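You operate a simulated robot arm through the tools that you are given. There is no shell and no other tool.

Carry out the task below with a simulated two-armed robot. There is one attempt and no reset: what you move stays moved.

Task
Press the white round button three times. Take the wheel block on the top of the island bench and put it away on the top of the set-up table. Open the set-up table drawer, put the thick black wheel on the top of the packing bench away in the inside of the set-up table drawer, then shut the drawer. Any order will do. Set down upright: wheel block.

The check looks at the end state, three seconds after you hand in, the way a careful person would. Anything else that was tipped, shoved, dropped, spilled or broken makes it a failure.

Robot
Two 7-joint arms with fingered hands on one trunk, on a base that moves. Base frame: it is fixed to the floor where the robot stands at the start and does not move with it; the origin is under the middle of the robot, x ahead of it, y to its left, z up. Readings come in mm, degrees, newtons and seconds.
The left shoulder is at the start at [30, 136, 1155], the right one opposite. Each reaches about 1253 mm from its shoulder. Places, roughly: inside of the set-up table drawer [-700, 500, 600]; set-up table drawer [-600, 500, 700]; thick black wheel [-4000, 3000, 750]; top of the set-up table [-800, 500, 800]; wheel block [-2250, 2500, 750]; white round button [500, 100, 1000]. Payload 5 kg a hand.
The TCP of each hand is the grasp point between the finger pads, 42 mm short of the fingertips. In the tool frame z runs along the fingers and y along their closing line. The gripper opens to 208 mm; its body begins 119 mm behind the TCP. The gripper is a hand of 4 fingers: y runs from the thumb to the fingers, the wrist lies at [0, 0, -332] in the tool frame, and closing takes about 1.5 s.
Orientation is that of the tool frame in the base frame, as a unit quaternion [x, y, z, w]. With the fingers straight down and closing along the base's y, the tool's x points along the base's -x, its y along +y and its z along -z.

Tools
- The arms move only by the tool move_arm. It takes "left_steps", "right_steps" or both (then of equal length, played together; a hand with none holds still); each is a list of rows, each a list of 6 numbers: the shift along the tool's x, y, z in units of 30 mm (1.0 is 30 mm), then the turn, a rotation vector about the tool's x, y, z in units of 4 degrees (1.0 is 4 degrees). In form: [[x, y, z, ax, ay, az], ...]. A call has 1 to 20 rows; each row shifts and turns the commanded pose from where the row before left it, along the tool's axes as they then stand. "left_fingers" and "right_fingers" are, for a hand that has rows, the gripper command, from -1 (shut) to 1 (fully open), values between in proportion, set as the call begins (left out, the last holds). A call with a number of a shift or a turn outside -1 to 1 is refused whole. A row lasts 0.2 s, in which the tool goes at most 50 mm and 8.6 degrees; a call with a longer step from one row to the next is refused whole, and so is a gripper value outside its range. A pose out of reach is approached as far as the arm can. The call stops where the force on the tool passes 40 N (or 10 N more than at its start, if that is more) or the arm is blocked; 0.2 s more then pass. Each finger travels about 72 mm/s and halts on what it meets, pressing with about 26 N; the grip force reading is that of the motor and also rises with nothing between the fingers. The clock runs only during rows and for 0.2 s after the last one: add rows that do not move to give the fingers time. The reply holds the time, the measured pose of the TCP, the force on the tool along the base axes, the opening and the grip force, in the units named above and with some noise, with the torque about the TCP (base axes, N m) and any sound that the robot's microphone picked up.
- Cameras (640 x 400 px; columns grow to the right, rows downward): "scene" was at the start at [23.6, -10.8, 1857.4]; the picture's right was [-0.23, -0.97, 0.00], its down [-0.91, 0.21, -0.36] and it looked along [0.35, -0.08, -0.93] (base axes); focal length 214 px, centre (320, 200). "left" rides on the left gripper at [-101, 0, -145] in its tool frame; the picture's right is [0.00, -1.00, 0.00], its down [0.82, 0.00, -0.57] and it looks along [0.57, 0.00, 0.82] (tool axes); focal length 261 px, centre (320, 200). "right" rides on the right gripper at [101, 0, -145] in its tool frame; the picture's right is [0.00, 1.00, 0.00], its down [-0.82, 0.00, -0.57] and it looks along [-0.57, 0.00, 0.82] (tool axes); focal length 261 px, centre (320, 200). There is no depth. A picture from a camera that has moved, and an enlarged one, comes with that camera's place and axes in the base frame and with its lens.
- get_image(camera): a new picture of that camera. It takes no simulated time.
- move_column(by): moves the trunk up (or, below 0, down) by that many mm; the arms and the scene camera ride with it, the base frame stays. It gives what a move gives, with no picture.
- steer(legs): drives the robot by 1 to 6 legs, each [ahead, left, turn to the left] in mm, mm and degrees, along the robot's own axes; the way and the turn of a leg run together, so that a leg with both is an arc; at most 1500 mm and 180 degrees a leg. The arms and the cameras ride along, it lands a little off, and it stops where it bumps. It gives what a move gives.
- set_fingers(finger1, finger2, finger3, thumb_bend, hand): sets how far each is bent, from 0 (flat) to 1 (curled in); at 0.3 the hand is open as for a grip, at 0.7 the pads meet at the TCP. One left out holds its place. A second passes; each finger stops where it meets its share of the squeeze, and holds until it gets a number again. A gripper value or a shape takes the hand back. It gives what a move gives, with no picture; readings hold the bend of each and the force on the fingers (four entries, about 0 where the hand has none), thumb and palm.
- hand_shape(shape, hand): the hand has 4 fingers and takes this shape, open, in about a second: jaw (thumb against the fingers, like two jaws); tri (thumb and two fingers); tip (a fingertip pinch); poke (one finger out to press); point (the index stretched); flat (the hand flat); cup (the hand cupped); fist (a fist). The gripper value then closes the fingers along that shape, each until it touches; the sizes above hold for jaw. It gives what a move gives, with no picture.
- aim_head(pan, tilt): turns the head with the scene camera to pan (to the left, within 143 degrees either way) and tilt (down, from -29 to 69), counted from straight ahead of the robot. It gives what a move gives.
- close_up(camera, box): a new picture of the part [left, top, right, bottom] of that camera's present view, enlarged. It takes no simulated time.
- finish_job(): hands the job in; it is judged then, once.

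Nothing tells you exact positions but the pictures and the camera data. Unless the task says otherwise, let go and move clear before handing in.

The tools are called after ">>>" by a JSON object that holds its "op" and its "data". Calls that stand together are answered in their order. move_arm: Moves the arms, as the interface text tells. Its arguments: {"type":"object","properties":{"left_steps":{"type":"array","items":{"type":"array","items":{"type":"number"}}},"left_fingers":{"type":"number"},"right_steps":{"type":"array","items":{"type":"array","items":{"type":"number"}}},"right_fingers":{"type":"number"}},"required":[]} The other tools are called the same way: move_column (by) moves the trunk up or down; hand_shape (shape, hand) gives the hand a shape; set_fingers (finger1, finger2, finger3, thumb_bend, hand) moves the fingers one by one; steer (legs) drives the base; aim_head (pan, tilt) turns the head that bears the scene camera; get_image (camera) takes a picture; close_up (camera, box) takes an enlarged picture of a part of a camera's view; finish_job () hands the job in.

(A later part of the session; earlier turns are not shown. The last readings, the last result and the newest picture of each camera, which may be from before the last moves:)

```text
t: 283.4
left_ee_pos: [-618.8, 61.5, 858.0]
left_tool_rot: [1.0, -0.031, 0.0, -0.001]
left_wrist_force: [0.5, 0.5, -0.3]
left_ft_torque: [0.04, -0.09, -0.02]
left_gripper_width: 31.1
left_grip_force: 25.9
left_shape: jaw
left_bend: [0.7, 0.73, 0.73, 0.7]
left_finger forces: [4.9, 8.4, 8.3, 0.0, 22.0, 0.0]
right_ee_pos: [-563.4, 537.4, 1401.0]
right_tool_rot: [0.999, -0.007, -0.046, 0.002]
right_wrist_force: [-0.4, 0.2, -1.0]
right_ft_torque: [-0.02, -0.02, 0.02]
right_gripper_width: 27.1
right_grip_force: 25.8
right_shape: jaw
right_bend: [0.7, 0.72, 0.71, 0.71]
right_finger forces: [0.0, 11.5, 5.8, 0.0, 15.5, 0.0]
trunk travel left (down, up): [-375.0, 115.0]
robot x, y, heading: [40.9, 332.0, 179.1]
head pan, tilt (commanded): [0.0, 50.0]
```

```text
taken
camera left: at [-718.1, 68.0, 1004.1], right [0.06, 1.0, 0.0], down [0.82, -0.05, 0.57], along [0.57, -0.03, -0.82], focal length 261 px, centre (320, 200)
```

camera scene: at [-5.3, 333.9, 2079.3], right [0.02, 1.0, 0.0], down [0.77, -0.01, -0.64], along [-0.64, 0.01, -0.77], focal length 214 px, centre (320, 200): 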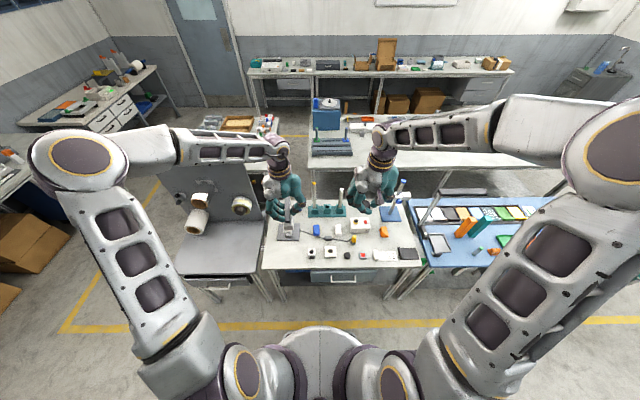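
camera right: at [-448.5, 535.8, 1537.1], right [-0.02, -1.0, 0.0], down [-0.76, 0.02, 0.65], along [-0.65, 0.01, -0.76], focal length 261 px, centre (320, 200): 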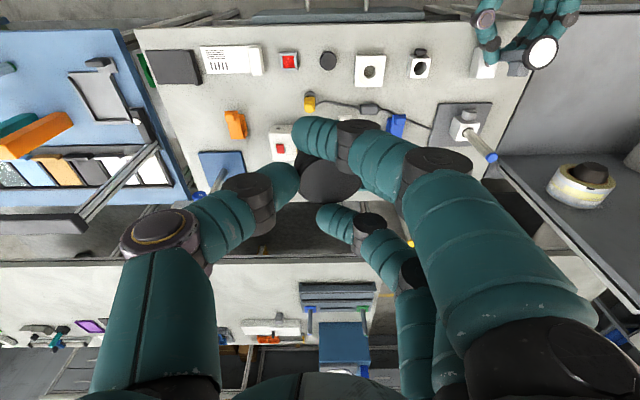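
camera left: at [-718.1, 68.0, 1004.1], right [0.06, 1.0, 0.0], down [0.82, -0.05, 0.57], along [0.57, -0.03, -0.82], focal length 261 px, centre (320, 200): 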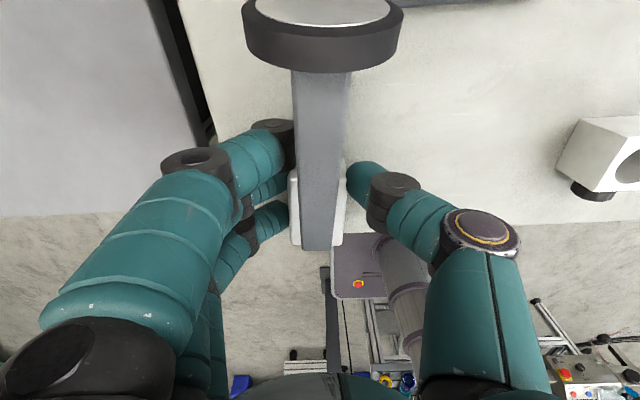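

Now the fingers and thumb are on the block's sides. Lifting.

>>> {"op": "move_arm", "data": {"left_steps": [[0, 0, -0.2, 0, 0, 0], [0, 0, -0.4, 0, 0, 0], [0, 0, -0.6, 0, 0, 0], [0, 0, -0.8, 0, 0, 0], [0, 0, -0.8, 0, 0, 0]]}}

>>> {"op": "get_image", "data": {"camera": "left"}}

>>> {"op": "close_up", "data": {"camera": "scene", "box": [250, 200, 340, 280]}}

```text
t: 284.6
left_ee_pos: [-617.6, 62.1, 943.4]
left_tool_rot: [1.0, -0.031, 0.001, -0.001]
left_wrist_force: [1.3, -0.2, -7.5]
left_ft_torque: [0.0, 0.24, 0.01]
left_gripper_width: 30.9
left_grip_force: 25.8
left_shape: jaw
left_bend: [0.7, 0.73, 0.73, 0.7]
left_finger forces: [5.5, 8.7, 8.2, 0.1, 21.4, 0.0]
right_ee_pos: [-564.1, 536.4, 1401.3]
right_tool_rot: [0.999, -0.007, -0.047, 0.001]
right_wrist_force: [0.8, -0.1, -0.4]
right_ft_torque: [0.01, 0.03, -0.01]
right_gripper_width: 26.9
right_grip_force: 25.7
right_shape: jaw
right_bend: [0.7, 0.72, 0.71, 0.71]
right_finger forces: [0.0, 11.5, 5.8, 0.0, 15.5, 0.0]
trunk travel left (down, up): [-375.0, 115.0]
robot x, y, heading: [43.7, 330.6, 179.2]
head pan, tilt (commanded): [0.0, 50.0]
```

```text
taken
camera left: at [-716.6, 68.4, 1088.1], right [0.06, 1.0, 0.0], down [0.82, -0.05, 0.57], along [0.57, -0.03, -0.82], focal length 261 px, centre (320, 200)
```

left: 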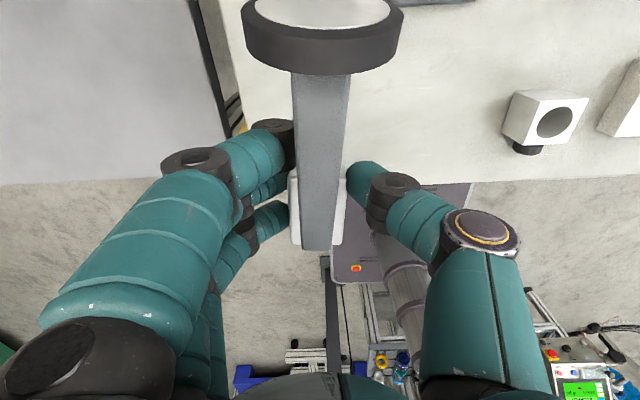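

```text
5.00 times, centred on (295, 240) of scene
camera zoom: at [-4.5, 334.0, 2079.4], right [0.02, 1.0, 0.0], down [0.77, -0.01, -0.64], along [-0.64, 0.01, -0.77], focal length 1072 px, centre (445, 0)
```

zoom: 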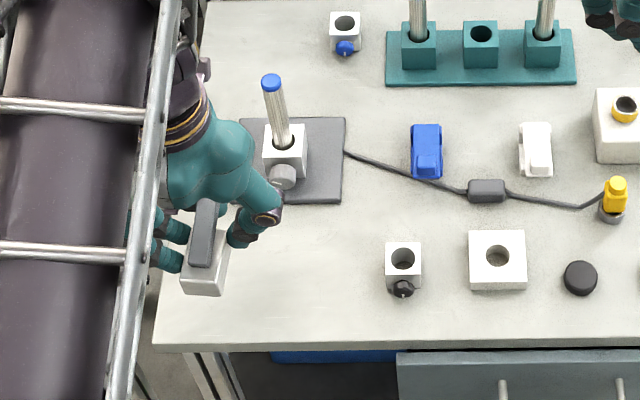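

Rigidly held now. Pitching the hand forward to stand the block up.

>>> {"op": "move_arm", "data": {"left_steps": [[0.083, -0.056, -0.083, 0, -1, 0], [0.08, -0.056, -0.09, 0, -1, 0], [0.07, -0.056, -0.095, 0, -1, 0], [0.064, -0.056, -0.098, 0, -1, 0], [0.057, -0.056, -0.102, 0, -1, 0], [0.05, -0.056, -0.106, 0, -1, 0], [0.042, -0.056, -0.11, 0, -1, 0], [0.034, -0.056, -0.112, 0, -1, 0], [0.026, -0.056, -0.114, 0, -1, 0], [0.018, -0.056, -0.116, 0, -1, 0], [0.01, -0.056, -0.117, 0, -1, 0], [0.002, -0.056, -0.117, 0, -1, 0]]}}

>>> {"op": "get_image", "data": {"camera": "left"}}

>>> {"op": "close_up", "data": {"camera": "scene", "box": [240, 180, 340, 270]}}

```text
t: 287.2
left_ee_pos: [-585.5, 79.4, 973.5]
left_tool_rot: [0.913, -0.028, -0.406, -0.014]
left_wrist_force: [0.1, -0.5, -6.3]
left_ft_torque: [0.02, -0.12, -0.01]
left_gripper_width: 30.8
left_grip_force: 25.6
left_shape: jaw
left_bend: [0.7, 0.73, 0.73, 0.7]
left_finger forces: [7.7, 9.2, 8.4, 0.1, 21.7, 0.0]
right_ee_pos: [-564.0, 535.1, 1402.6]
right_tool_rot: [0.999, -0.007, -0.046, 0.001]
right_wrist_force: [0.4, -0.6, -0.7]
right_ft_torque: [0.04, 0.03, -0.02]
right_gripper_width: 27.4
right_grip_force: 25.9
right_shape: jaw
right_bend: [0.7, 0.72, 0.71, 0.71]
right_finger forces: [0.1, 11.5, 5.7, 0.0, 15.4, 0.0]
trunk travel left (down, up): [-375.0, 115.0]
robot x, y, heading: [43.6, 331.8, 179.0]
head pan, tilt (commanded): [0.0, 50.0]
```

```text
taken
camera left: at [-545.8, 75.6, 1145.8], right [0.06, 1.0, 0.01], down [0.97, -0.06, -0.23], along [-0.23, 0.02, -0.97], focal length 261 px, centre (320, 200)
```

left: 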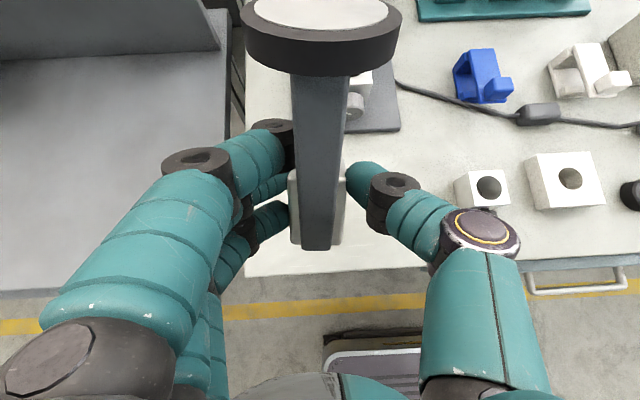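

```text
4.44 times, centred on (290, 225) of scene
camera zoom: at [-4.9, 333.1, 2079.3], right [0.02, 1.0, 0.0], down [0.77, -0.01, -0.64], along [-0.64, 0.01, -0.77], focal length 953 px, centre (453, 89)
```

zoom: 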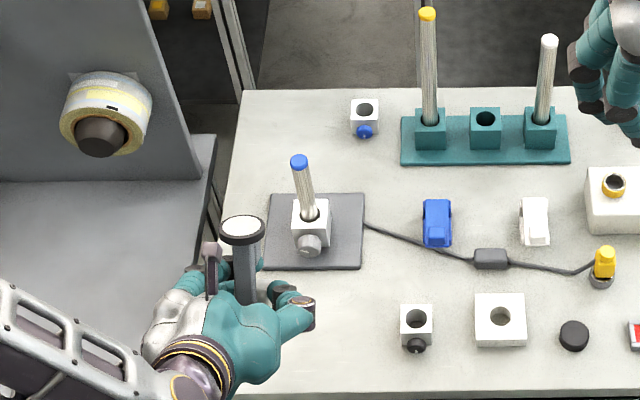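

The block stays fixed in the hand this time. Completing the pitch.

>>> {"op": "move_arm", "data": {"left_steps": [[-0.006, -0.056, -0.117, 0, -1, 0], [-0.014, -0.056, -0.116, 0, -1, 0], [-0.022, -0.056, -0.115, 0, -1, 0], [-0.03, -0.056, -0.113, 0, -1, 0], [-0.038, -0.056, -0.111, 0, -1, 0], [-0.046, -0.056, -0.108, 0, -1, 0], [-0.053, -0.056, -0.105, 0, -1, 0], [-0.06, -0.056, -0.101, 0, -1, 0], [-0.067, -0.056, -0.096, 0, -1, 0], [-0.074, -0.056, -0.091, 0, -1, 0], [-0.08, 0, -0.086, 0, -0.52, 0]]}}

>>> {"op": "get_image", "data": {"camera": "left"}}

>>> {"op": "close_up", "data": {"camera": "scene", "box": [240, 180, 340, 270]}}

```text
t: 289.6
left_ee_pos: [-556.9, 91.9, 1001.8]
left_tool_rot: [-0.707, 0.022, 0.707, 0.022]
left_wrist_force: [0.5, -0.2, -7.2]
left_ft_torque: [-0.03, -0.2, 0.01]
left_gripper_width: 30.6
left_grip_force: 26.0
left_shape: jaw
left_bend: [0.7, 0.73, 0.73, 0.7]
left_finger forces: [6.8, 9.3, 8.9, 0.1, 22.0, 0.1]
right_ee_pos: [-563.3, 535.8, 1401.2]
right_tool_rot: [0.999, -0.007, -0.046, 0.001]
right_wrist_force: [0.5, 0.0, 0.3]
right_ft_torque: [0.03, 0.01, -0.02]
right_gripper_width: 26.9
right_grip_force: 25.7
right_shape: jaw
right_bend: [0.7, 0.72, 0.71, 0.71]
right_finger forces: [0.0, 11.5, 5.8, 0.0, 15.6, 0.1]
trunk travel left (down, up): [-375.0, 115.0]
robot x, y, heading: [42.8, 331.9, 179.2]
head pan, tilt (commanded): [0.0, 50.0]
```

```text
taken
camera left: at [-412.3, 83.4, 1102.2], right [0.06, 1.0, 0.01], down [0.57, -0.03, -0.82], along [-0.82, 0.05, -0.57], focal length 261 px, centre (320, 200)
```

left: 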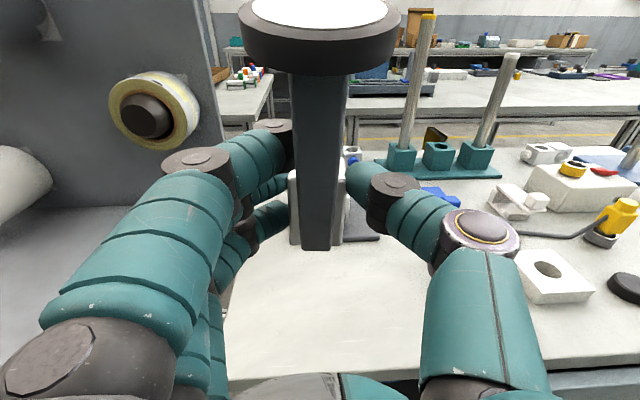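

```text
4.44 times, centred on (290, 225) of scene
camera zoom: at [-4.9, 333.3, 2079.3], right [0.02, 1.0, 0.0], down [0.77, -0.01, -0.64], along [-0.64, 0.01, -0.77], focal length 953 px, centre (453, 89)
```

zoom: 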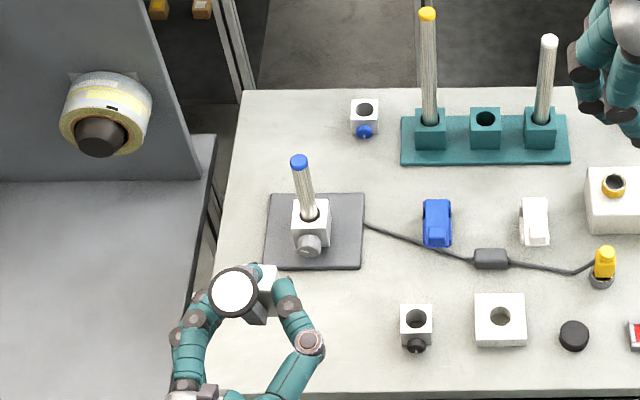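

The block is now upright in the grip, lever and wheel on top, like it stood on the island. Lowering it toward the table.

>>> {"op": "move_arm", "data": {"left_steps": [[0.6, 0, 0, 0, 0, 0], [0.8, 0, 0, 0, 0, 0], [0.8, 0, 0, 0, 0, 0], [0.7, 0, 0, 0, 0, 0], [0.5, 0, 0, 0, 0, 0]]}}

>>> {"op": "get_image", "data": {"camera": "left"}}

>>> {"op": "close_up", "data": {"camera": "scene", "box": [260, 210, 330, 270]}}

```text
t: 290.9
left_ee_pos: [-557.3, 93.5, 899.0]
left_tool_rot: [0.707, -0.022, -0.707, -0.023]
left_wrist_force: [0.4, 0.4, -7.9]
left_ft_torque: [-0.03, -0.21, -0.04]
left_gripper_width: 30.6
left_grip_force: 26.0
left_shape: jaw
left_bend: [0.7, 0.73, 0.73, 0.7]
left_finger forces: [6.7, 9.2, 9.0, 0.1, 22.1, 0.0]
right_ee_pos: [-563.9, 536.5, 1399.8]
right_tool_rot: [0.999, -0.007, -0.046, 0.001]
right_wrist_force: [-1.0, -0.2, -1.1]
right_ft_torque: [0.0, 0.0, -0.03]
right_gripper_width: 26.8
right_grip_force: 26.1
right_shape: jaw
right_bend: [0.7, 0.72, 0.71, 0.71]
right_finger forces: [0.0, 11.4, 5.7, 0.0, 15.5, 0.0]
trunk travel left (down, up): [-375.0, 115.0]
robot x, y, heading: [41.6, 329.0, 179.1]
head pan, tilt (commanded): [0.0, 50.0]
```

```text
taken
camera left: at [-412.6, 84.5, 999.5], right [0.06, 1.0, 0.01], down [0.57, -0.03, -0.82], along [-0.82, 0.06, -0.57], focal length 261 px, centre (320, 200)
```

left: 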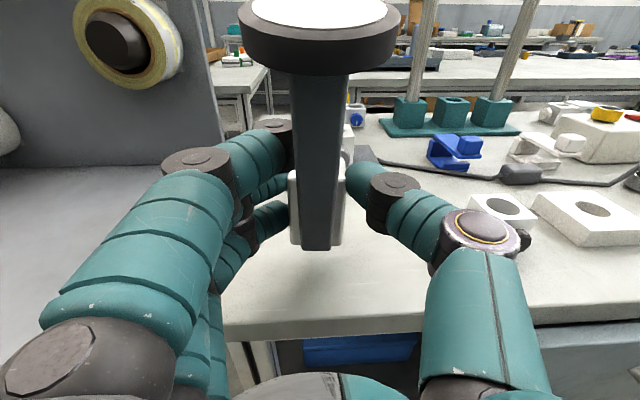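

```text
6.67 times, centred on (295, 240) of scene
camera zoom: at [-5.3, 333.8, 2079.3], right [0.02, 1.0, 0.0], down [0.77, -0.01, -0.64], along [-0.64, 0.01, -0.77], focal length 1430 px, centre (487, -67)
```

zoom: 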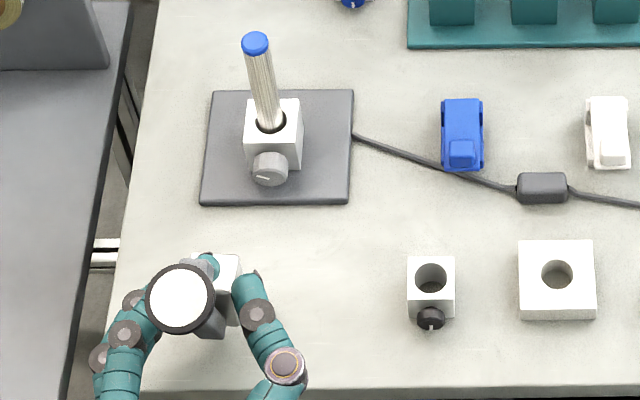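

No contact yet. Continuing slowly.

>>> {"op": "move_arm", "data": {"left_steps": [[0.2, 0, 0, 0, 0, 0], [0.2, 0, 0, 0, 0, 0], [0.2, 0, 0, 0, 0, 0], [0.15, 0, 0, 0, 0, 0]]}}

>>> {"op": "move_arm", "data": {"left_steps": [[0.07, 0, 0, 0, 0, 0], [0.07, 0, 0, 0, 0, 0], [0.07, 0, 0, 0, 0, 0]]}}

```text
t: 291.9
left_ee_pos: [-557.4, 93.5, 875.5]
left_tool_rot: [0.707, -0.021, -0.707, -0.023]
left_wrist_force: [-0.9, 0.5, -6.8]
left_ft_torque: [0.0, -0.21, 0.02]
left_gripper_width: 30.4
left_grip_force: 25.7
left_shape: jaw
left_bend: [0.7, 0.73, 0.73, 0.7]
left_finger forces: [6.7, 9.2, 8.9, 0.0, 22.0, 0.0]
right_ee_pos: [-564.9, 535.3, 1401.8]
right_tool_rot: [0.999, -0.006, -0.047, 0.001]
right_wrist_force: [0.1, 0.1, -0.9]
right_ft_torque: [0.0, -0.02, -0.01]
right_gripper_width: 26.7
right_grip_force: 25.7
right_shape: jaw
right_bend: [0.7, 0.72, 0.71, 0.71]
right_finger forces: [0.1, 11.6, 5.8, 0.1, 15.5, 0.1]
trunk travel left (down, up): [-375.0, 115.0]
robot x, y, heading: [43.2, 331.1, 179.0]
head pan, tilt (commanded): [0.0, 50.0]
```

```text
t: 292.6
left_ee_pos: [-557.6, 93.6, 869.5]
left_tool_rot: [0.707, -0.021, -0.707, -0.023]
left_wrist_force: [0.3, -0.1, -7.3]
left_ft_torque: [-0.03, -0.2, -0.01]
left_gripper_width: 30.7
left_grip_force: 25.9
left_shape: jaw
left_bend: [0.7, 0.73, 0.73, 0.7]
left_finger forces: [6.7, 9.3, 8.8, 0.0, 22.0, 0.1]
right_ee_pos: [-563.4, 535.8, 1400.7]
right_tool_rot: [0.999, -0.008, -0.046, 0.002]
right_wrist_force: [0.2, -0.2, -1.0]
right_ft_torque: [0.05, 0.02, -0.01]
right_gripper_width: 26.9
right_grip_force: 26.0
right_shape: jaw
right_bend: [0.7, 0.72, 0.71, 0.71]
right_finger forces: [0.0, 11.5, 5.8, 0.0, 15.3, 0.2]
trunk travel left (down, up): [-375.0, 115.0]
robot x, y, heading: [46.2, 331.1, 178.9]
head pan, tilt (commanded): [0.0, 50.0]
```

>>> {"op": "move_arm", "data": {"left_steps": [[0.05, 0, 0, 0, 0, 0], [0.05, 0, 0, 0, 0, 0], [0.05, 0, 0, 0, 0, 0]]}}

>>> {"op": "get_image", "data": {"camera": "left"}}

```text
t: 293.4
left_ee_pos: [-558.9, 93.2, 865.8]
left_tool_rot: [0.707, -0.022, -0.707, -0.024]
left_wrist_force: [-0.2, 0.3, -6.4]
left_ft_torque: [0.0, -0.19, 0.0]
left_gripper_width: 30.7
left_grip_force: 26.4
left_shape: jaw
left_bend: [0.7, 0.73, 0.73, 0.7]
left_finger forces: [6.6, 9.2, 8.8, 0.0, 22.0, 0.1]
right_ee_pos: [-563.1, 536.1, 1402.6]
right_tool_rot: [0.999, -0.007, -0.047, 0.002]
right_wrist_force: [0.1, 0.9, -0.7]
right_ft_torque: [-0.02, -0.02, 0.0]
right_gripper_width: 26.8
right_grip_force: 26.2
right_shape: jaw
right_bend: [0.7, 0.72, 0.71, 0.71]
right_finger forces: [0.0, 11.5, 5.8, 0.1, 15.3, 0.0]
trunk travel left (down, up): [-375.0, 115.0]
robot x, y, heading: [41.5, 329.8, 179.3]
head pan, tilt (commanded): [0.0, 50.0]
```

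```text
taken
camera left: at [-413.3, 84.7, 966.8], right [0.06, 1.0, 0.01], down [0.57, -0.03, -0.82], along [-0.82, 0.06, -0.57], focal length 261 px, centre (320, 200)
```

left: 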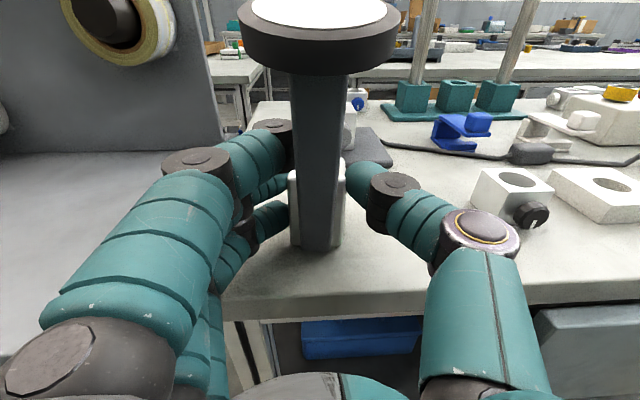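

>>> {"op": "move_arm", "data": {"left_steps": [[0.05, 0, 0, 0, 0, 0], [0.05, 0, 0, 0, 0, 0], [0.05, 0, 0, 0, 0, 0]]}}

>>> {"op": "move_arm", "data": {"left_steps": [[0.04, 0, 0, 0, 0, 0], [0.04, 0, 0, 0, 0, 0]]}}

```text
t: 294.2
left_ee_pos: [-558.1, 94.4, 863.7]
left_tool_rot: [-0.705, 0.022, 0.708, 0.024]
left_wrist_force: [-1.7, -1.2, 13.6]
left_ft_torque: [0.33, 0.33, 0.05]
left_gripper_width: 30.7
left_grip_force: 26.3
left_shape: jaw
left_bend: [0.7, 0.73, 0.73, 0.7]
left_finger forces: [5.2, 10.0, 8.3, 0.1, 21.3, 0.1]
right_ee_pos: [-562.5, 536.2, 1401.4]
right_tool_rot: [0.999, -0.007, -0.047, 0.001]
right_wrist_force: [0.0, 0.0, -1.3]
right_ft_torque: [0.0, 0.03, 0.01]
right_gripper_width: 26.9
right_grip_force: 26.0
right_shape: jaw
right_bend: [0.7, 0.72, 0.71, 0.71]
right_finger forces: [0.1, 11.5, 5.7, 0.0, 15.3, 0.0]
trunk travel left (down, up): [-375.0, 115.0]
robot x, y, heading: [44.8, 327.4, 179.2]
head pan, tilt (commanded): [0.0, 50.0]
```

```text
t: 294.9
left_ee_pos: [-558.4, 93.4, 861.9]
left_tool_rot: [-0.705, 0.022, 0.709, 0.023]
left_wrist_force: [-2.5, 0.0, 32.9]
left_ft_torque: [-0.19, 0.8, 0.04]
left_gripper_width: 30.4
left_grip_force: 26.5
left_shape: jaw
left_bend: [0.7, 0.73, 0.73, 0.7]
left_finger forces: [2.6, 10.6, 8.7, 0.0, 21.1, 0.1]
right_ee_pos: [-563.1, 536.6, 1402.2]
right_tool_rot: [0.999, -0.007, -0.047, 0.002]
right_wrist_force: [0.7, -0.4, -1.7]
right_ft_torque: [0.0, 0.0, 0.01]
right_gripper_width: 27.0
right_grip_force: 26.1
right_shape: jaw
right_bend: [0.7, 0.72, 0.71, 0.71]
right_finger forces: [0.0, 11.5, 5.8, 0.0, 15.5, 0.0]
trunk travel left (down, up): [-375.0, 115.0]
robot x, y, heading: [42.7, 333.8, 178.9]
head pan, tilt (commanded): [0.0, 50.0]
```

Contact made: the block stands on the table. I'll ease off the extra pressure and check.

>>> {"op": "move_arm", "data": {"left_steps": [[-0.05, 0, 0, 0, 0, 0], [-0.03, 0, 0, 0, 0, 0], [0, 0, 0, 0, 0, 0]]}}

>>> {"op": "close_up", "data": {"camera": "left", "box": [240, 100, 400, 270]}}

>>> {"op": "close_up", "data": {"camera": "scene", "box": [270, 225, 320, 265]}}

```text
t: 295.6
left_ee_pos: [-558.1, 94.0, 861.7]
left_tool_rot: [-0.706, 0.022, 0.707, 0.023]
left_wrist_force: [-4.0, -0.2, 27.4]
left_ft_torque: [-0.21, 0.82, 0.01]
left_gripper_width: 30.5
left_grip_force: 25.8
left_shape: jaw
left_bend: [0.7, 0.73, 0.73, 0.7]
left_finger forces: [3.1, 10.6, 8.8, 0.0, 20.7, 0.1]
right_ee_pos: [-562.5, 536.6, 1402.0]
right_tool_rot: [0.999, -0.007, -0.047, 0.002]
right_wrist_force: [0.0, 0.8, -0.4]
right_ft_torque: [-0.01, -0.03, -0.01]
right_gripper_width: 27.0
right_grip_force: 25.7
right_shape: jaw
right_bend: [0.7, 0.72, 0.71, 0.71]
right_finger forces: [0.1, 11.5, 5.8, 0.0, 15.3, 0.0]
trunk travel left (down, up): [-375.0, 115.0]
robot x, y, heading: [45.7, 332.4, 179.1]
head pan, tilt (commanded): [0.0, 50.0]
```

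```text
2.35 times, centred on (320, 185) of left
camera zoom: at [-412.1, 84.7, 963.1], right [0.06, 1.0, 0.01], down [0.57, -0.03, -0.82], along [-0.82, 0.06, -0.57], focal length 613 px, centre (320, 235)
```

zoom: 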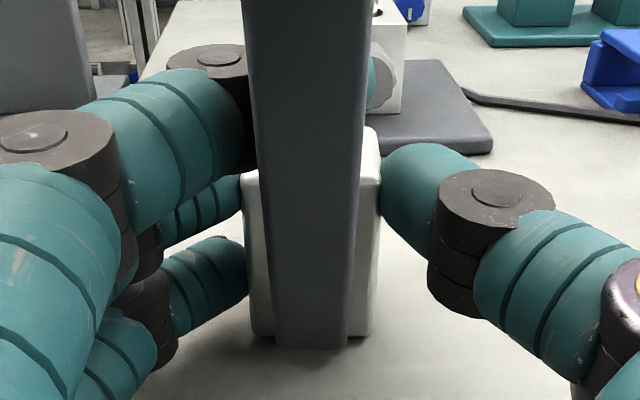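

```text
10.00 times, centred on (295, 245) of scene
camera zoom: at [-3.1, 334.7, 2079.4], right [0.02, 1.0, 0.0], down [0.77, -0.01, -0.64], along [-0.64, 0.01, -0.77], focal length 2145 px, centre (570, -250)
```

zoom: 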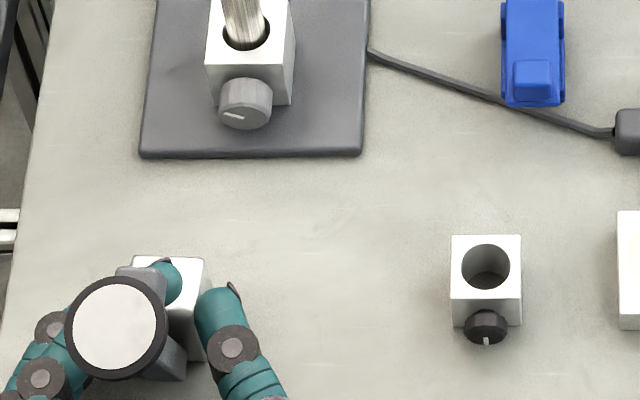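

The block stands squarely. Still pressing a bit hard; easing further before release.

>>> {"op": "move_arm", "data": {"left_steps": [[-0.05, 0, 0, 0, 0, 0], [-0.04, 0, 0, 0, 0, 0], [0, 0, 0, 0, 0, 0]]}}

```text
t: 296.4
left_ee_pos: [-557.2, 94.7, 863.4]
left_tool_rot: [0.708, -0.022, -0.705, -0.024]
left_wrist_force: [-3.6, 0.0, 6.6]
left_ft_torque: [-0.13, 0.33, -0.02]
left_gripper_width: 30.1
left_grip_force: 26.6
left_shape: jaw
left_bend: [0.7, 0.73, 0.73, 0.7]
left_finger forces: [4.8, 10.6, 8.1, 0.0, 21.3, 0.0]
right_ee_pos: [-562.6, 537.1, 1402.3]
right_tool_rot: [0.999, -0.007, -0.047, 0.002]
right_wrist_force: [0.8, -0.1, -1.0]
right_ft_torque: [0.02, 0.03, -0.02]
right_gripper_width: 26.8
right_grip_force: 25.9
right_shape: jaw
right_bend: [0.7, 0.72, 0.71, 0.71]
right_finger forces: [0.0, 11.4, 5.9, 0.0, 15.4, 0.1]
trunk travel left (down, up): [-375.0, 115.0]
robot x, y, heading: [43.4, 332.8, 179.1]
head pan, tilt (commanded): [0.0, 50.0]
```

Light contact now. Opening the fingers gently.

>>> {"op": "move_arm", "data": {"left_steps": [[0, 0, 0, 0, 0, 0], [0, 0, 0, 0, 0, 0], [0, 0, 0, 0, 0, 0]], "left_fingers": -0.55}}

>>> {"op": "get_image", "data": {"camera": "left"}}

>>> {"op": "close_up", "data": {"camera": "scene", "box": [260, 215, 330, 270]}}

```text
t: 297.2
left_ee_pos: [-558.5, 93.1, 862.6]
left_tool_rot: [0.707, -0.022, -0.707, -0.023]
left_wrist_force: [0.5, -1.0, -1.2]
left_ft_torque: [-0.02, -0.03, 0.05]
left_gripper_width: 46.5
left_grip_force: 0.0
left_shape: jaw
left_bend: [0.73, 0.73, 0.73, 0.7]
left_finger forces: [0.0, 0.7, 0.7, 0.0, 0.0, 0.1]
right_ee_pos: [-562.4, 535.4, 1400.9]
right_tool_rot: [0.999, -0.008, -0.047, 0.001]
right_wrist_force: [0.1, 0.7, -0.5]
right_ft_torque: [0.04, -0.01, 0.04]
right_gripper_width: 27.2
right_grip_force: 26.0
right_shape: jaw
right_bend: [0.7, 0.72, 0.71, 0.71]
right_finger forces: [0.1, 11.5, 5.8, 0.0, 15.5, 0.0]
trunk travel left (down, up): [-375.0, 115.0]
robot x, y, heading: [45.0, 330.6, 179.1]
head pan, tilt (commanded): [0.0, 50.0]
```

```text
taken
camera left: at [-412.4, 84.2, 964.7], right [0.06, 1.0, 0.01], down [0.57, -0.03, -0.82], along [-0.82, 0.06, -0.57], focal length 261 px, centre (320, 200)
```

left: 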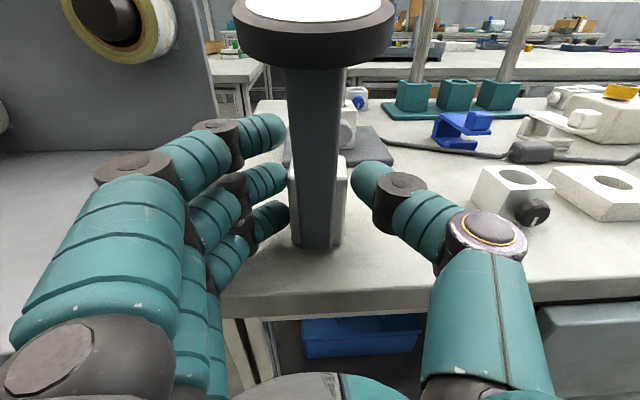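

```text
7.27 times, centred on (295, 242) of scene
camera zoom: at [-4.6, 333.8, 2079.3], right [0.02, 1.0, 0.0], down [0.77, -0.01, -0.64], along [-0.64, 0.01, -0.77], focal length 1560 px, centre (502, -109)
```

zoom: 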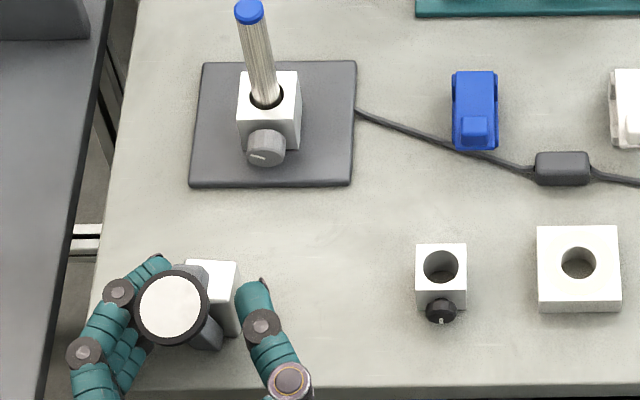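

It stands upright on its own. Opening wider, then withdrawing straight back.

>>> {"op": "move_arm", "data": {"left_steps": [[0, 0, 0, 0, 0, 0], [0, 0, 0, 0, 0, 0], [0, 0, 0, 0, 0, 0], [0, 0, -0.2, 0, 0, 0], [0, 0, -0.4, 0, 0, 0], [0, 0, -0.6, 0, 0, 0], [0, 0, -0.8, 0, 0, 0], [0, 0, -0.8, 0, 0, 0], [0, 0, -0.8, 0, 0, 0], [0, 0, -0.8, 0, 0, 0]], "left_fingers": -0.1}}

>>> {"op": "get_image", "data": {"camera": "left"}}

>>> {"op": "close_up", "data": {"camera": "scene", "box": [260, 215, 330, 270]}}

```text
t: 299.4
left_ee_pos: [-424.7, 84.5, 865.8]
left_tool_rot: [-0.706, 0.022, 0.707, 0.024]
left_wrist_force: [0.1, 0.5, -0.1]
left_ft_torque: [0.02, -0.01, -0.01]
left_gripper_width: 92.7
left_grip_force: 0.1
left_shape: jaw
left_bend: [0.73, 0.73, 0.73, 0.7]
left_finger forces: [0.1, 0.0, 0.0, 0.0, 0.1, 0.1]
right_ee_pos: [-562.7, 535.5, 1400.7]
right_tool_rot: [0.999, -0.007, -0.047, 0.002]
right_wrist_force: [-0.1, 0.4, -0.6]
right_ft_torque: [0.01, 0.02, -0.01]
right_gripper_width: 26.7
right_grip_force: 26.3
right_shape: jaw
right_bend: [0.7, 0.72, 0.71, 0.71]
right_finger forces: [0.1, 11.6, 5.8, 0.1, 15.5, 0.1]
trunk travel left (down, up): [-375.0, 115.0]
robot x, y, heading: [43.7, 332.6, 179.1]
head pan, tilt (commanded): [0.0, 50.0]
```

```text
taken
camera left: at [-279.8, 75.9, 965.4], right [0.06, 1.0, 0.01], down [0.57, -0.03, -0.82], along [-0.82, 0.06, -0.57], focal length 261 px, centre (320, 200)
```

left: 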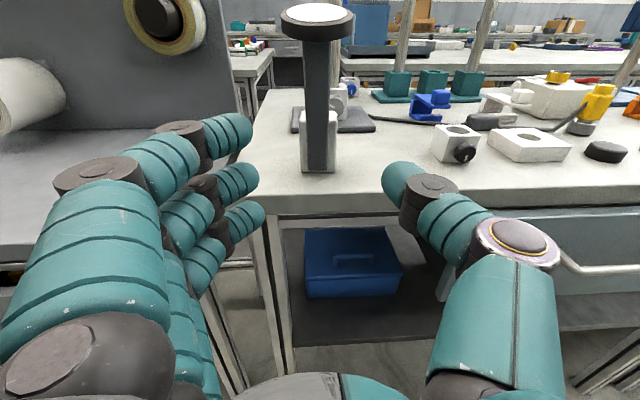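

```text
7.27 times, centred on (295, 242) of scene
camera zoom: at [-3.6, 333.7, 2079.4], right [0.02, 1.0, 0.0], down [0.77, -0.01, -0.64], along [-0.64, 0.01, -0.77], focal length 1560 px, centre (502, -109)
```

zoom: 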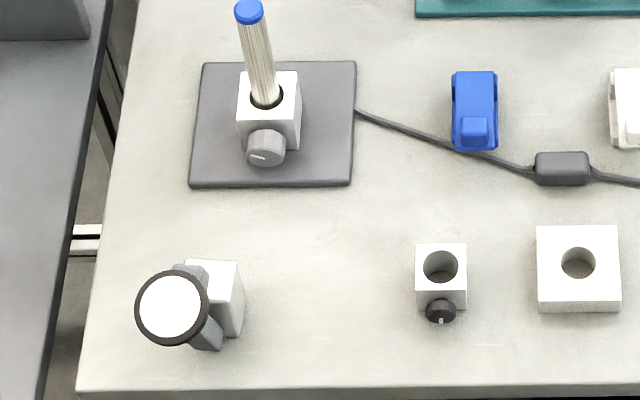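

Excellent! The wheel block now stands upright on the set-up table, lever and wheel up, clear of other items. Next, the drawer. I'll shift the base north to face the drawer and look at its handle.

>>> {"op": "steer", "data": {"legs": [[0, -235, 0]]}}

>>> {"op": "aim_head", "data": {"pan": 0, "tilt": 58}}

>>> {"op": "get_image", "data": {"camera": "scene"}}

>>> {"op": "get_image", "data": {"camera": "left"}}

```text
t: 301.2
left_ee_pos: [-421.3, 317.3, 864.7]
left_tool_rot: [-0.707, 0.021, 0.707, 0.022]
left_wrist_force: [-0.5, -0.6, 0.2]
left_ft_torque: [-0.01, -0.04, 0.02]
left_gripper_width: 92.8
left_grip_force: 0.1
left_shape: jaw
left_bend: [0.73, 0.73, 0.73, 0.7]
left_finger forces: [0.0, 0.0, 0.0, 0.0, 0.1, 0.1]
right_ee_pos: [-561.5, 769.2, 1400.7]
right_tool_rot: [0.999, -0.007, -0.047, 0.002]
right_wrist_force: [0.3, 0.3, -1.2]
right_ft_torque: [-0.14, 0.0, 0.01]
right_gripper_width: 27.0
right_grip_force: 26.2
right_shape: jaw
right_bend: [0.7, 0.72, 0.71, 0.71]
right_finger forces: [0.0, 11.5, 5.8, 0.1, 15.6, 0.0]
trunk travel left (down, up): [-375.0, 115.0]
robot x, y, heading: [47.2, 565.4, 179.2]
head pan, tilt (commanded): [0.0, 50.0]
```

```text
t: 301.9
left_ee_pos: [-421.3, 317.9, 863.8]
left_tool_rot: [-0.707, 0.021, 0.707, 0.023]
left_wrist_force: [-0.6, 0.0, -0.2]
left_ft_torque: [-0.01, 0.01, -0.04]
left_gripper_width: 92.8
left_grip_force: 0.1
left_shape: jaw
left_bend: [0.73, 0.73, 0.73, 0.7]
left_finger forces: [0.1, 0.2, 0.0, 0.0, 0.0, 0.0]
right_ee_pos: [-561.5, 769.0, 1400.9]
right_tool_rot: [0.999, -0.006, -0.046, 0.001]
right_wrist_force: [-0.3, 0.3, -1.6]
right_ft_torque: [-0.01, 0.0, 0.02]
right_gripper_width: 27.0
right_grip_force: 26.7
right_shape: jaw
right_bend: [0.7, 0.72, 0.71, 0.71]
right_finger forces: [0.1, 11.6, 5.7, 0.0, 15.6, 0.0]
trunk travel left (down, up): [-375.0, 115.0]
robot x, y, heading: [46.6, 564.0, 179.4]
head pan, tilt (commanded): [0.0, 58.0]
```

```text
taken
camera scene: at [6.7, 568.3, 2069.2], right [0.01, 1.0, 0.0], down [0.85, -0.01, -0.53], along [-0.53, 0.01, -0.85], focal length 214 px, centre (320, 200)
```

scene: 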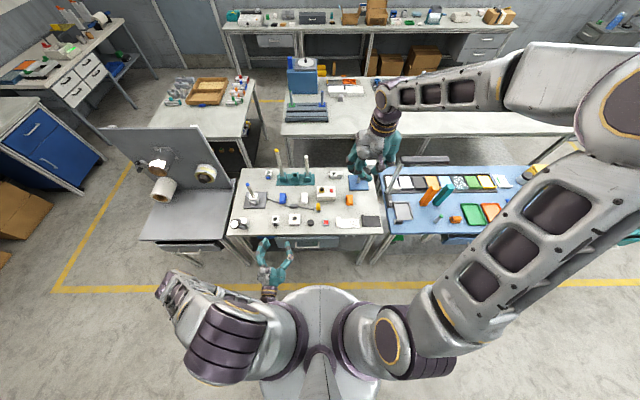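

```text
taken
camera left: at [-276.4, 309.2, 965.3], right [0.06, 1.0, 0.01], down [0.57, -0.03, -0.82], along [-0.82, 0.05, -0.57], focal length 261 px, centre (320, 200)
```

left: 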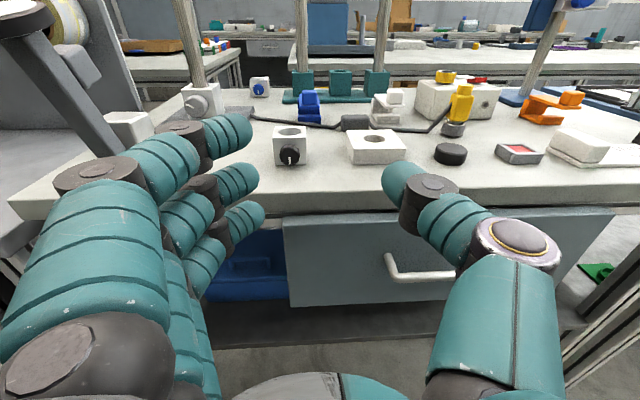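

I can see the drawer and its handle below the table top. Zooming for measurement.

>>> {"op": "close_up", "data": {"camera": "scene", "box": [225, 200, 395, 270]}}

>>> {"op": "close_up", "data": {"camera": "left", "box": [270, 190, 470, 320]}}

>>> {"op": "close_up", "data": {"camera": "scene", "box": [220, 160, 300, 240]}}

```text
3.76 times, centred on (310, 235) of scene
camera zoom: at [6.7, 568.3, 2069.2], right [0.01, 1.0, 0.0], down [0.85, -0.01, -0.53], along [-0.53, 0.01, -0.85], focal length 807 px, centre (358, 68)
```

zoom: 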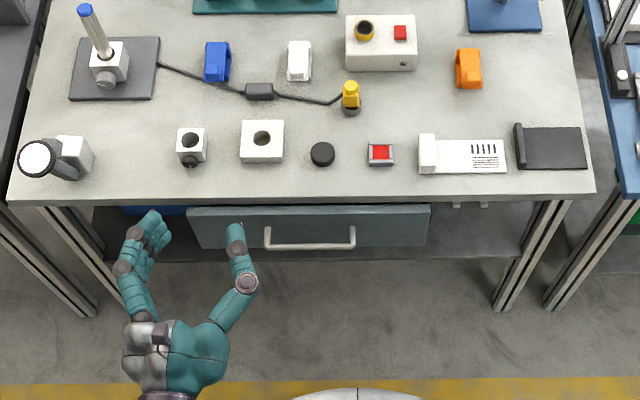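

```text
3.08 times, centred on (370, 255) of left
camera zoom: at [-276.4, 309.2, 965.3], right [0.06, 1.0, 0.01], down [0.57, -0.03, -0.82], along [-0.82, 0.05, -0.57], focal length 802 px, centre (166, 31)
```

zoom: 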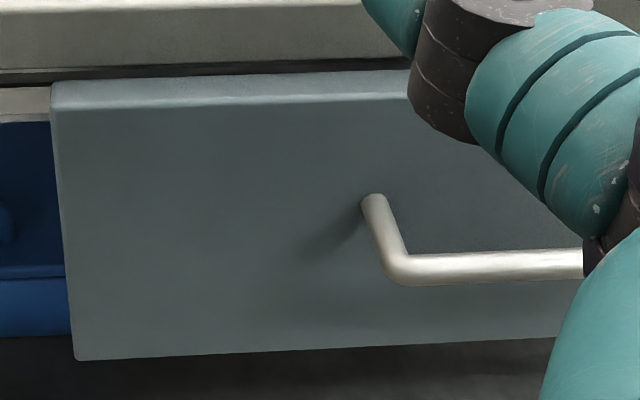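

```text
5.00 times, centred on (260, 200) of scene
camera zoom: at [6.7, 568.3, 2069.2], right [0.01, 1.0, 0.0], down [0.85, -0.01, -0.53], along [-0.53, 0.01, -0.85], focal length 1072 px, centre (620, 200)
```

zoom: 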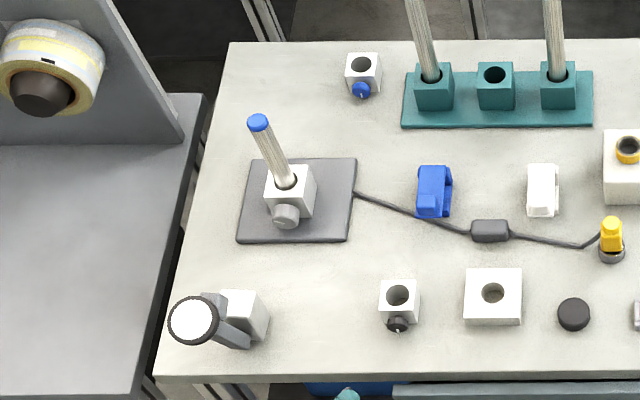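

The handle bar is at about x=-482, z=699, spanning y 415–565, standing ~35 mm off the drawer front. I'll roll the left hand 90° so thumb and fingers can pinch the bar from above and below.

>>> {"op": "move_arm", "data": {"left_steps": [[0, 0, -0.5, 0, 0, 1], [0, 0, -0.5, 0, 0, 1], [0, 0, 0, 0, 0, 1], [0, 0, 0, 0, 0, 1], [0, 0, 0, 0, 0, 1], [0, 0, 0, 0, 0, 1], [0, 0, 0, 0, 0, 1], [0, 0, 0, 0, 0, 1], [0, 0, 0, 0, 0, 1], [0, 0, 0, 0, 0, 1], [0, 0, 0, 0, 0, 1], [0, 0, 0, 0, 0, 1], [0, 0, 0, 0, 0, 1], [0, 0, 0, 0, 0, 1], [0, 0, 0, 0, 0, 1], [0, 0, 0, 0, 0, 1], [0, 0, 0, 0, 0, 1], [0, 0, 0, 0, 0, 1], [0, 0, 0, 0, 0, 1], [0, 0, 0, 0, 0, 1]], "left_fingers": -0.2}}

>>> {"op": "get_image", "data": {"camera": "left"}}

```text
t: 306.1
left_ee_pos: [-391.5, 315.7, 864.7]
left_tool_rot: [-0.528, 0.47, 0.555, -0.438]
left_wrist_force: [0.3, -0.9, 0.6]
left_ft_torque: [0.01, -0.02, 0.0]
left_gripper_width: 84.1
left_grip_force: 0.0
left_shape: jaw
left_bend: [0.73, 0.73, 0.73, 0.7]
left_finger forces: [0.1, 0.1, 0.0, 0.1, 0.0, 0.0]
right_ee_pos: [-560.2, 768.3, 1401.6]
right_tool_rot: [0.999, -0.006, -0.046, 0.001]
right_wrist_force: [-0.4, -0.7, -0.6]
right_ft_torque: [0.0, 0.01, -0.03]
right_gripper_width: 26.7
right_grip_force: 25.6
right_shape: jaw
right_bend: [0.7, 0.72, 0.71, 0.71]
right_finger forces: [0.1, 11.5, 5.7, 0.0, 15.6, 0.0]
trunk travel left (down, up): [-375.0, 115.0]
robot x, y, heading: [48.5, 564.3, 179.4]
head pan, tilt (commanded): [0.0, 58.0]
```

```text
taken
camera left: at [-240.1, 407.0, 882.3], right [0.01, 0.18, -0.98], down [0.52, -0.84, -0.15], along [-0.85, -0.51, -0.1], focal length 261 px, centre (320, 200)
```

left: 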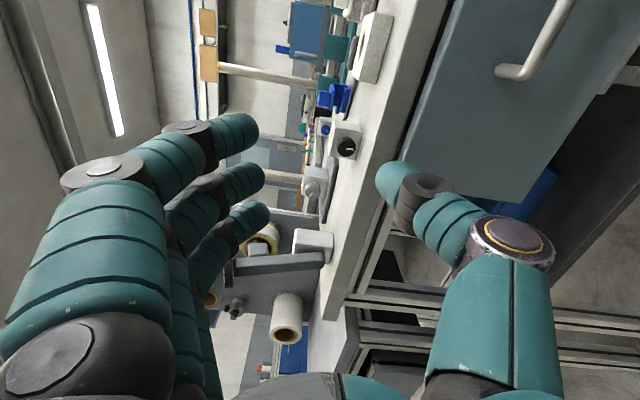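

The roll works. Finishing the roll and moving in front of the handle.

>>> {"op": "move_arm", "data": {"left_steps": [[0, 0, 0, 0, 0.3, 1], [0, 0, 0, 0, 0.3, 1], [0, 0, 0, 0, 0.27, 0.5], [-0.94, -0.92, 0, 0, 0, 0], [-0.94, -0.92, 0, 0, 0, 0], [-0.94, -0.92, 0, 0, 0, 0], [-0.94, -0.92, 0, 0, 0, 0], [-0.94, -0.92, 0, 0, 0, 0], [-0.94, -0.92, 0, 0, 0, 0]]}}

>>> {"op": "get_image", "data": {"camera": "left"}}

>>> {"op": "close_up", "data": {"camera": "scene", "box": [260, 210, 380, 290]}}

```text
t: 308.1
left_ee_pos: [-399.3, 388.7, 807.9]
left_tool_rot: [0.502, -0.5, -0.499, 0.499]
left_wrist_force: [0.0, 0.2, -0.1]
left_ft_torque: [-0.01, -0.03, 0.0]
left_gripper_width: 83.5
left_grip_force: 0.1
left_shape: jaw
left_bend: [0.73, 0.73, 0.73, 0.7]
left_finger forces: [0.0, 0.0, 0.1, 0.0, 0.0, 0.1]
left hand out of reach, approached as far as the arm can: row 6, 7, 8, 9
right_ee_pos: [-560.4, 768.8, 1400.8]
right_tool_rot: [0.999, -0.006, -0.047, 0.0]
right_wrist_force: [-0.4, -0.4, -0.4]
right_ft_torque: [0.02, -0.01, 0.02]
right_gripper_width: 26.8
right_grip_force: 26.2
right_shape: jaw
right_bend: [0.7, 0.72, 0.71, 0.71]
right_finger forces: [0.1, 11.5, 5.9, 0.0, 15.6, 0.0]
trunk travel left (down, up): [-375.0, 115.0]
robot x, y, heading: [43.9, 561.8, 179.1]
head pan, tilt (commanded): [0.0, 58.0]
```

```text
taken
camera left: at [-253.5, 490.4, 809.5], right [0.0, 0.01, -1.0], down [0.57, -0.82, 0.0], along [-0.82, -0.57, -0.01], focal length 261 px, centre (320, 200)
```

left: 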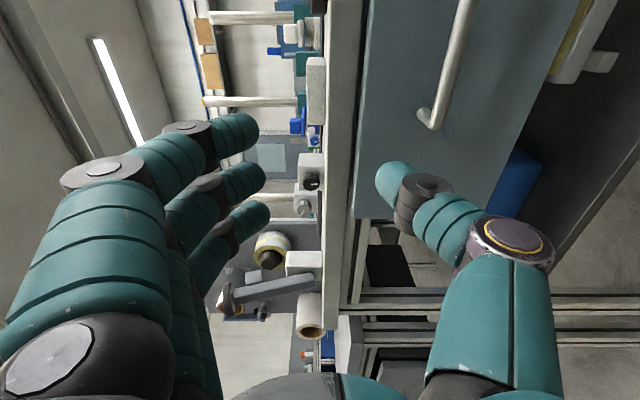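

```text
5.00 times, centred on (320, 250) of scene
camera zoom: at [7.0, 567.7, 2069.1], right [0.01, 1.0, 0.0], down [0.85, -0.01, -0.53], along [-0.53, 0.01, -0.85], focal length 1072 px, centre (320, -50)
```

zoom: 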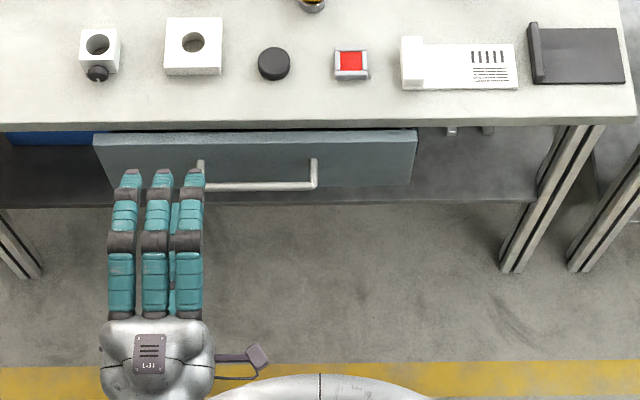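

The orientation is right, but the arm can't descend further that way. I'll lower the trunk and shift the base instead.

>>> {"op": "move_column", "data": {"by": -109}}

>>> {"op": "steer", "data": {"legs": [[0, -90, 0]]}}

>>> {"op": "get_image", "data": {"camera": "left"}}

>>> {"op": "close_up", "data": {"camera": "scene", "box": [230, 210, 350, 290]}}

```text
t: 309.5
left_ee_pos: [-399.6, 389.3, 699.8]
left_tool_rot: [0.502, -0.501, -0.499, 0.498]
left_wrist_force: [-0.1, 0.4, -0.2]
left_ft_torque: [0.01, -0.01, 0.01]
left_gripper_width: 83.7
left_grip_force: 0.1
left_shape: jaw
left_bend: [0.73, 0.73, 0.73, 0.7]
left_finger forces: [0.0, 0.1, 0.0, 0.0, 0.0, 0.1]
right_ee_pos: [-561.2, 768.2, 1292.3]
right_tool_rot: [0.999, -0.006, -0.047, 0.002]
right_wrist_force: [-0.1, -0.1, -1.4]
right_ft_torque: [-0.01, 0.03, -0.01]
right_gripper_width: 26.7
right_grip_force: 26.0
right_shape: jaw
right_bend: [0.7, 0.72, 0.71, 0.71]
right_finger forces: [0.1, 11.5, 5.8, 0.0, 15.6, 0.1]
trunk travel left (down, up): [-266.0, 224.0]
robot x, y, heading: [44.6, 564.0, 179.4]
head pan, tilt (commanded): [0.0, 58.0]
```

```text
t: 310.6
left_ee_pos: [-398.7, 479.8, 699.1]
left_tool_rot: [-0.5, 0.502, 0.5, -0.498]
left_wrist_force: [-0.7, 1.0, -0.1]
left_ft_torque: [0.03, -0.01, 0.1]
left_gripper_width: 83.6
left_grip_force: 0.0
left_shape: jaw
left_bend: [0.73, 0.73, 0.73, 0.7]
left_finger forces: [0.0, 0.0, 0.1, 0.0, 0.0, 0.0]
right_ee_pos: [-558.9, 861.5, 1291.9]
right_tool_rot: [0.999, -0.007, -0.046, 0.001]
right_wrist_force: [0.0, 2.1, -1.1]
right_ft_torque: [-0.25, 0.01, 0.02]
right_gripper_width: 27.0
right_grip_force: 25.6
right_shape: jaw
right_bend: [0.7, 0.72, 0.71, 0.71]
right_finger forces: [0.1, 11.6, 5.8, 0.0, 15.6, 0.2]
trunk travel left (down, up): [-266.0, 224.0]
robot x, y, heading: [50.6, 655.2, 179.2]
head pan, tilt (commanded): [0.0, 58.0]
```

```text
taken
camera left: at [-252.5, 581.5, 700.7], right [0.0, 0.0, -1.0], down [0.57, -0.82, 0.0], along [-0.82, -0.57, -0.01], focal length 261 px, centre (320, 200)
```

left: 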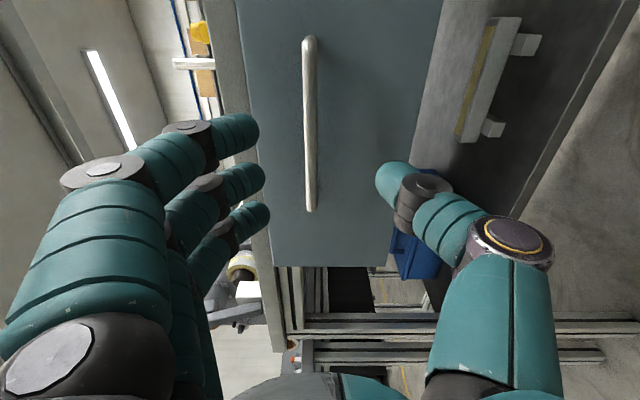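

```text
5.00 times, centred on (290, 250) of scene
camera zoom: at [8.0, 660.4, 1960.1], right [0.01, 1.0, 0.0], down [0.85, -0.01, -0.53], along [-0.53, 0.01, -0.85], focal length 1072 px, centre (470, -50)
```

zoom: 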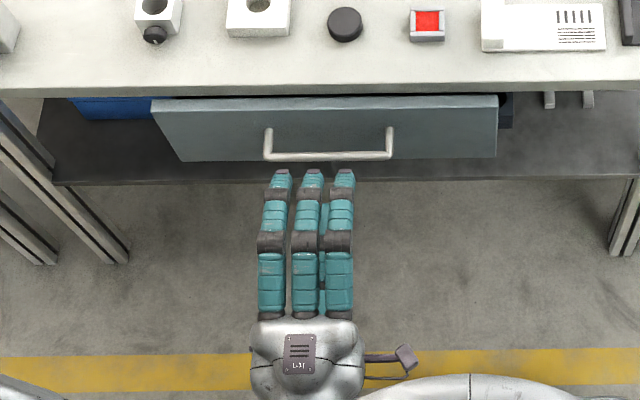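

The handle is centred along y but sits ~11 mm above my hand axis. I'll raise slightly and advance around the bar.

>>> {"op": "move_arm", "data": {"left_steps": [[0, 0.37, 0, 0, 0, 0], [0, 0, 0.6, 0, 0, 0], [0, 0, 0.6, 0, 0, 0], [0, 0, 0.5, 0, 0, 0]]}}

>>> {"op": "get_image", "data": {"camera": "left"}}

>>> {"op": "close_up", "data": {"camera": "scene", "box": [250, 215, 340, 275]}}

```text
t: 311.6
left_ee_pos: [-450.6, 479.0, 709.7]
left_tool_rot: [0.502, -0.501, -0.499, 0.499]
left_wrist_force: [0.4, -1.2, -0.3]
left_ft_torque: [0.01, -0.02, 0.02]
left_gripper_width: 83.7
left_grip_force: 0.1
left_shape: jaw
left_bend: [0.73, 0.73, 0.73, 0.7]
left_finger forces: [0.1, 0.1, 0.0, 0.0, 0.0, 0.0]
right_ee_pos: [-558.6, 860.5, 1291.3]
right_tool_rot: [0.999, -0.007, -0.046, 0.001]
right_wrist_force: [-0.9, 0.2, -1.4]
right_ft_torque: [-0.02, -0.05, 0.01]
right_gripper_width: 27.1
right_grip_force: 26.1
right_shape: jaw
right_bend: [0.7, 0.72, 0.71, 0.71]
right_finger forces: [0.1, 11.6, 5.8, 0.1, 15.8, 0.0]
trunk travel left (down, up): [-266.0, 224.0]
robot x, y, heading: [47.5, 655.7, 179.4]
head pan, tilt (commanded): [0.0, 58.0]
```

```text
taken
camera left: at [-303.9, 580.5, 711.6], right [0.01, 0.01, -1.0], down [0.57, -0.82, 0.0], along [-0.82, -0.57, -0.01], focal length 261 px, centre (320, 200)
```

left: 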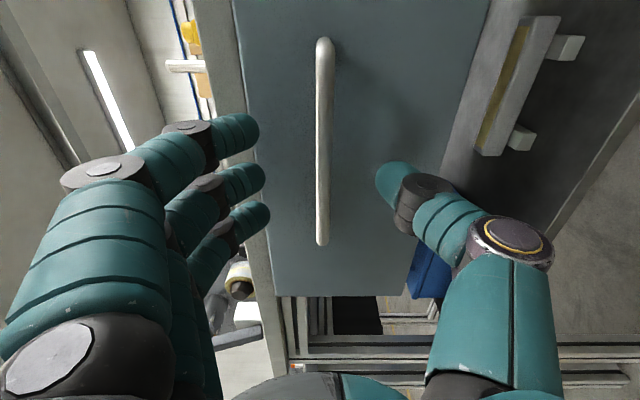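

```text
6.67 times, centred on (295, 245) of scene
camera zoom: at [7.3, 658.3, 1960.1], right [0.01, 1.0, 0.0], down [0.85, -0.01, -0.53], along [-0.53, 0.01, -0.85], focal length 1430 px, centre (487, -100)
```

zoom: 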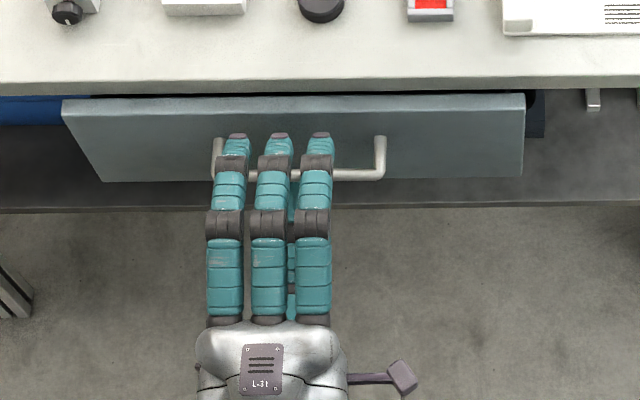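

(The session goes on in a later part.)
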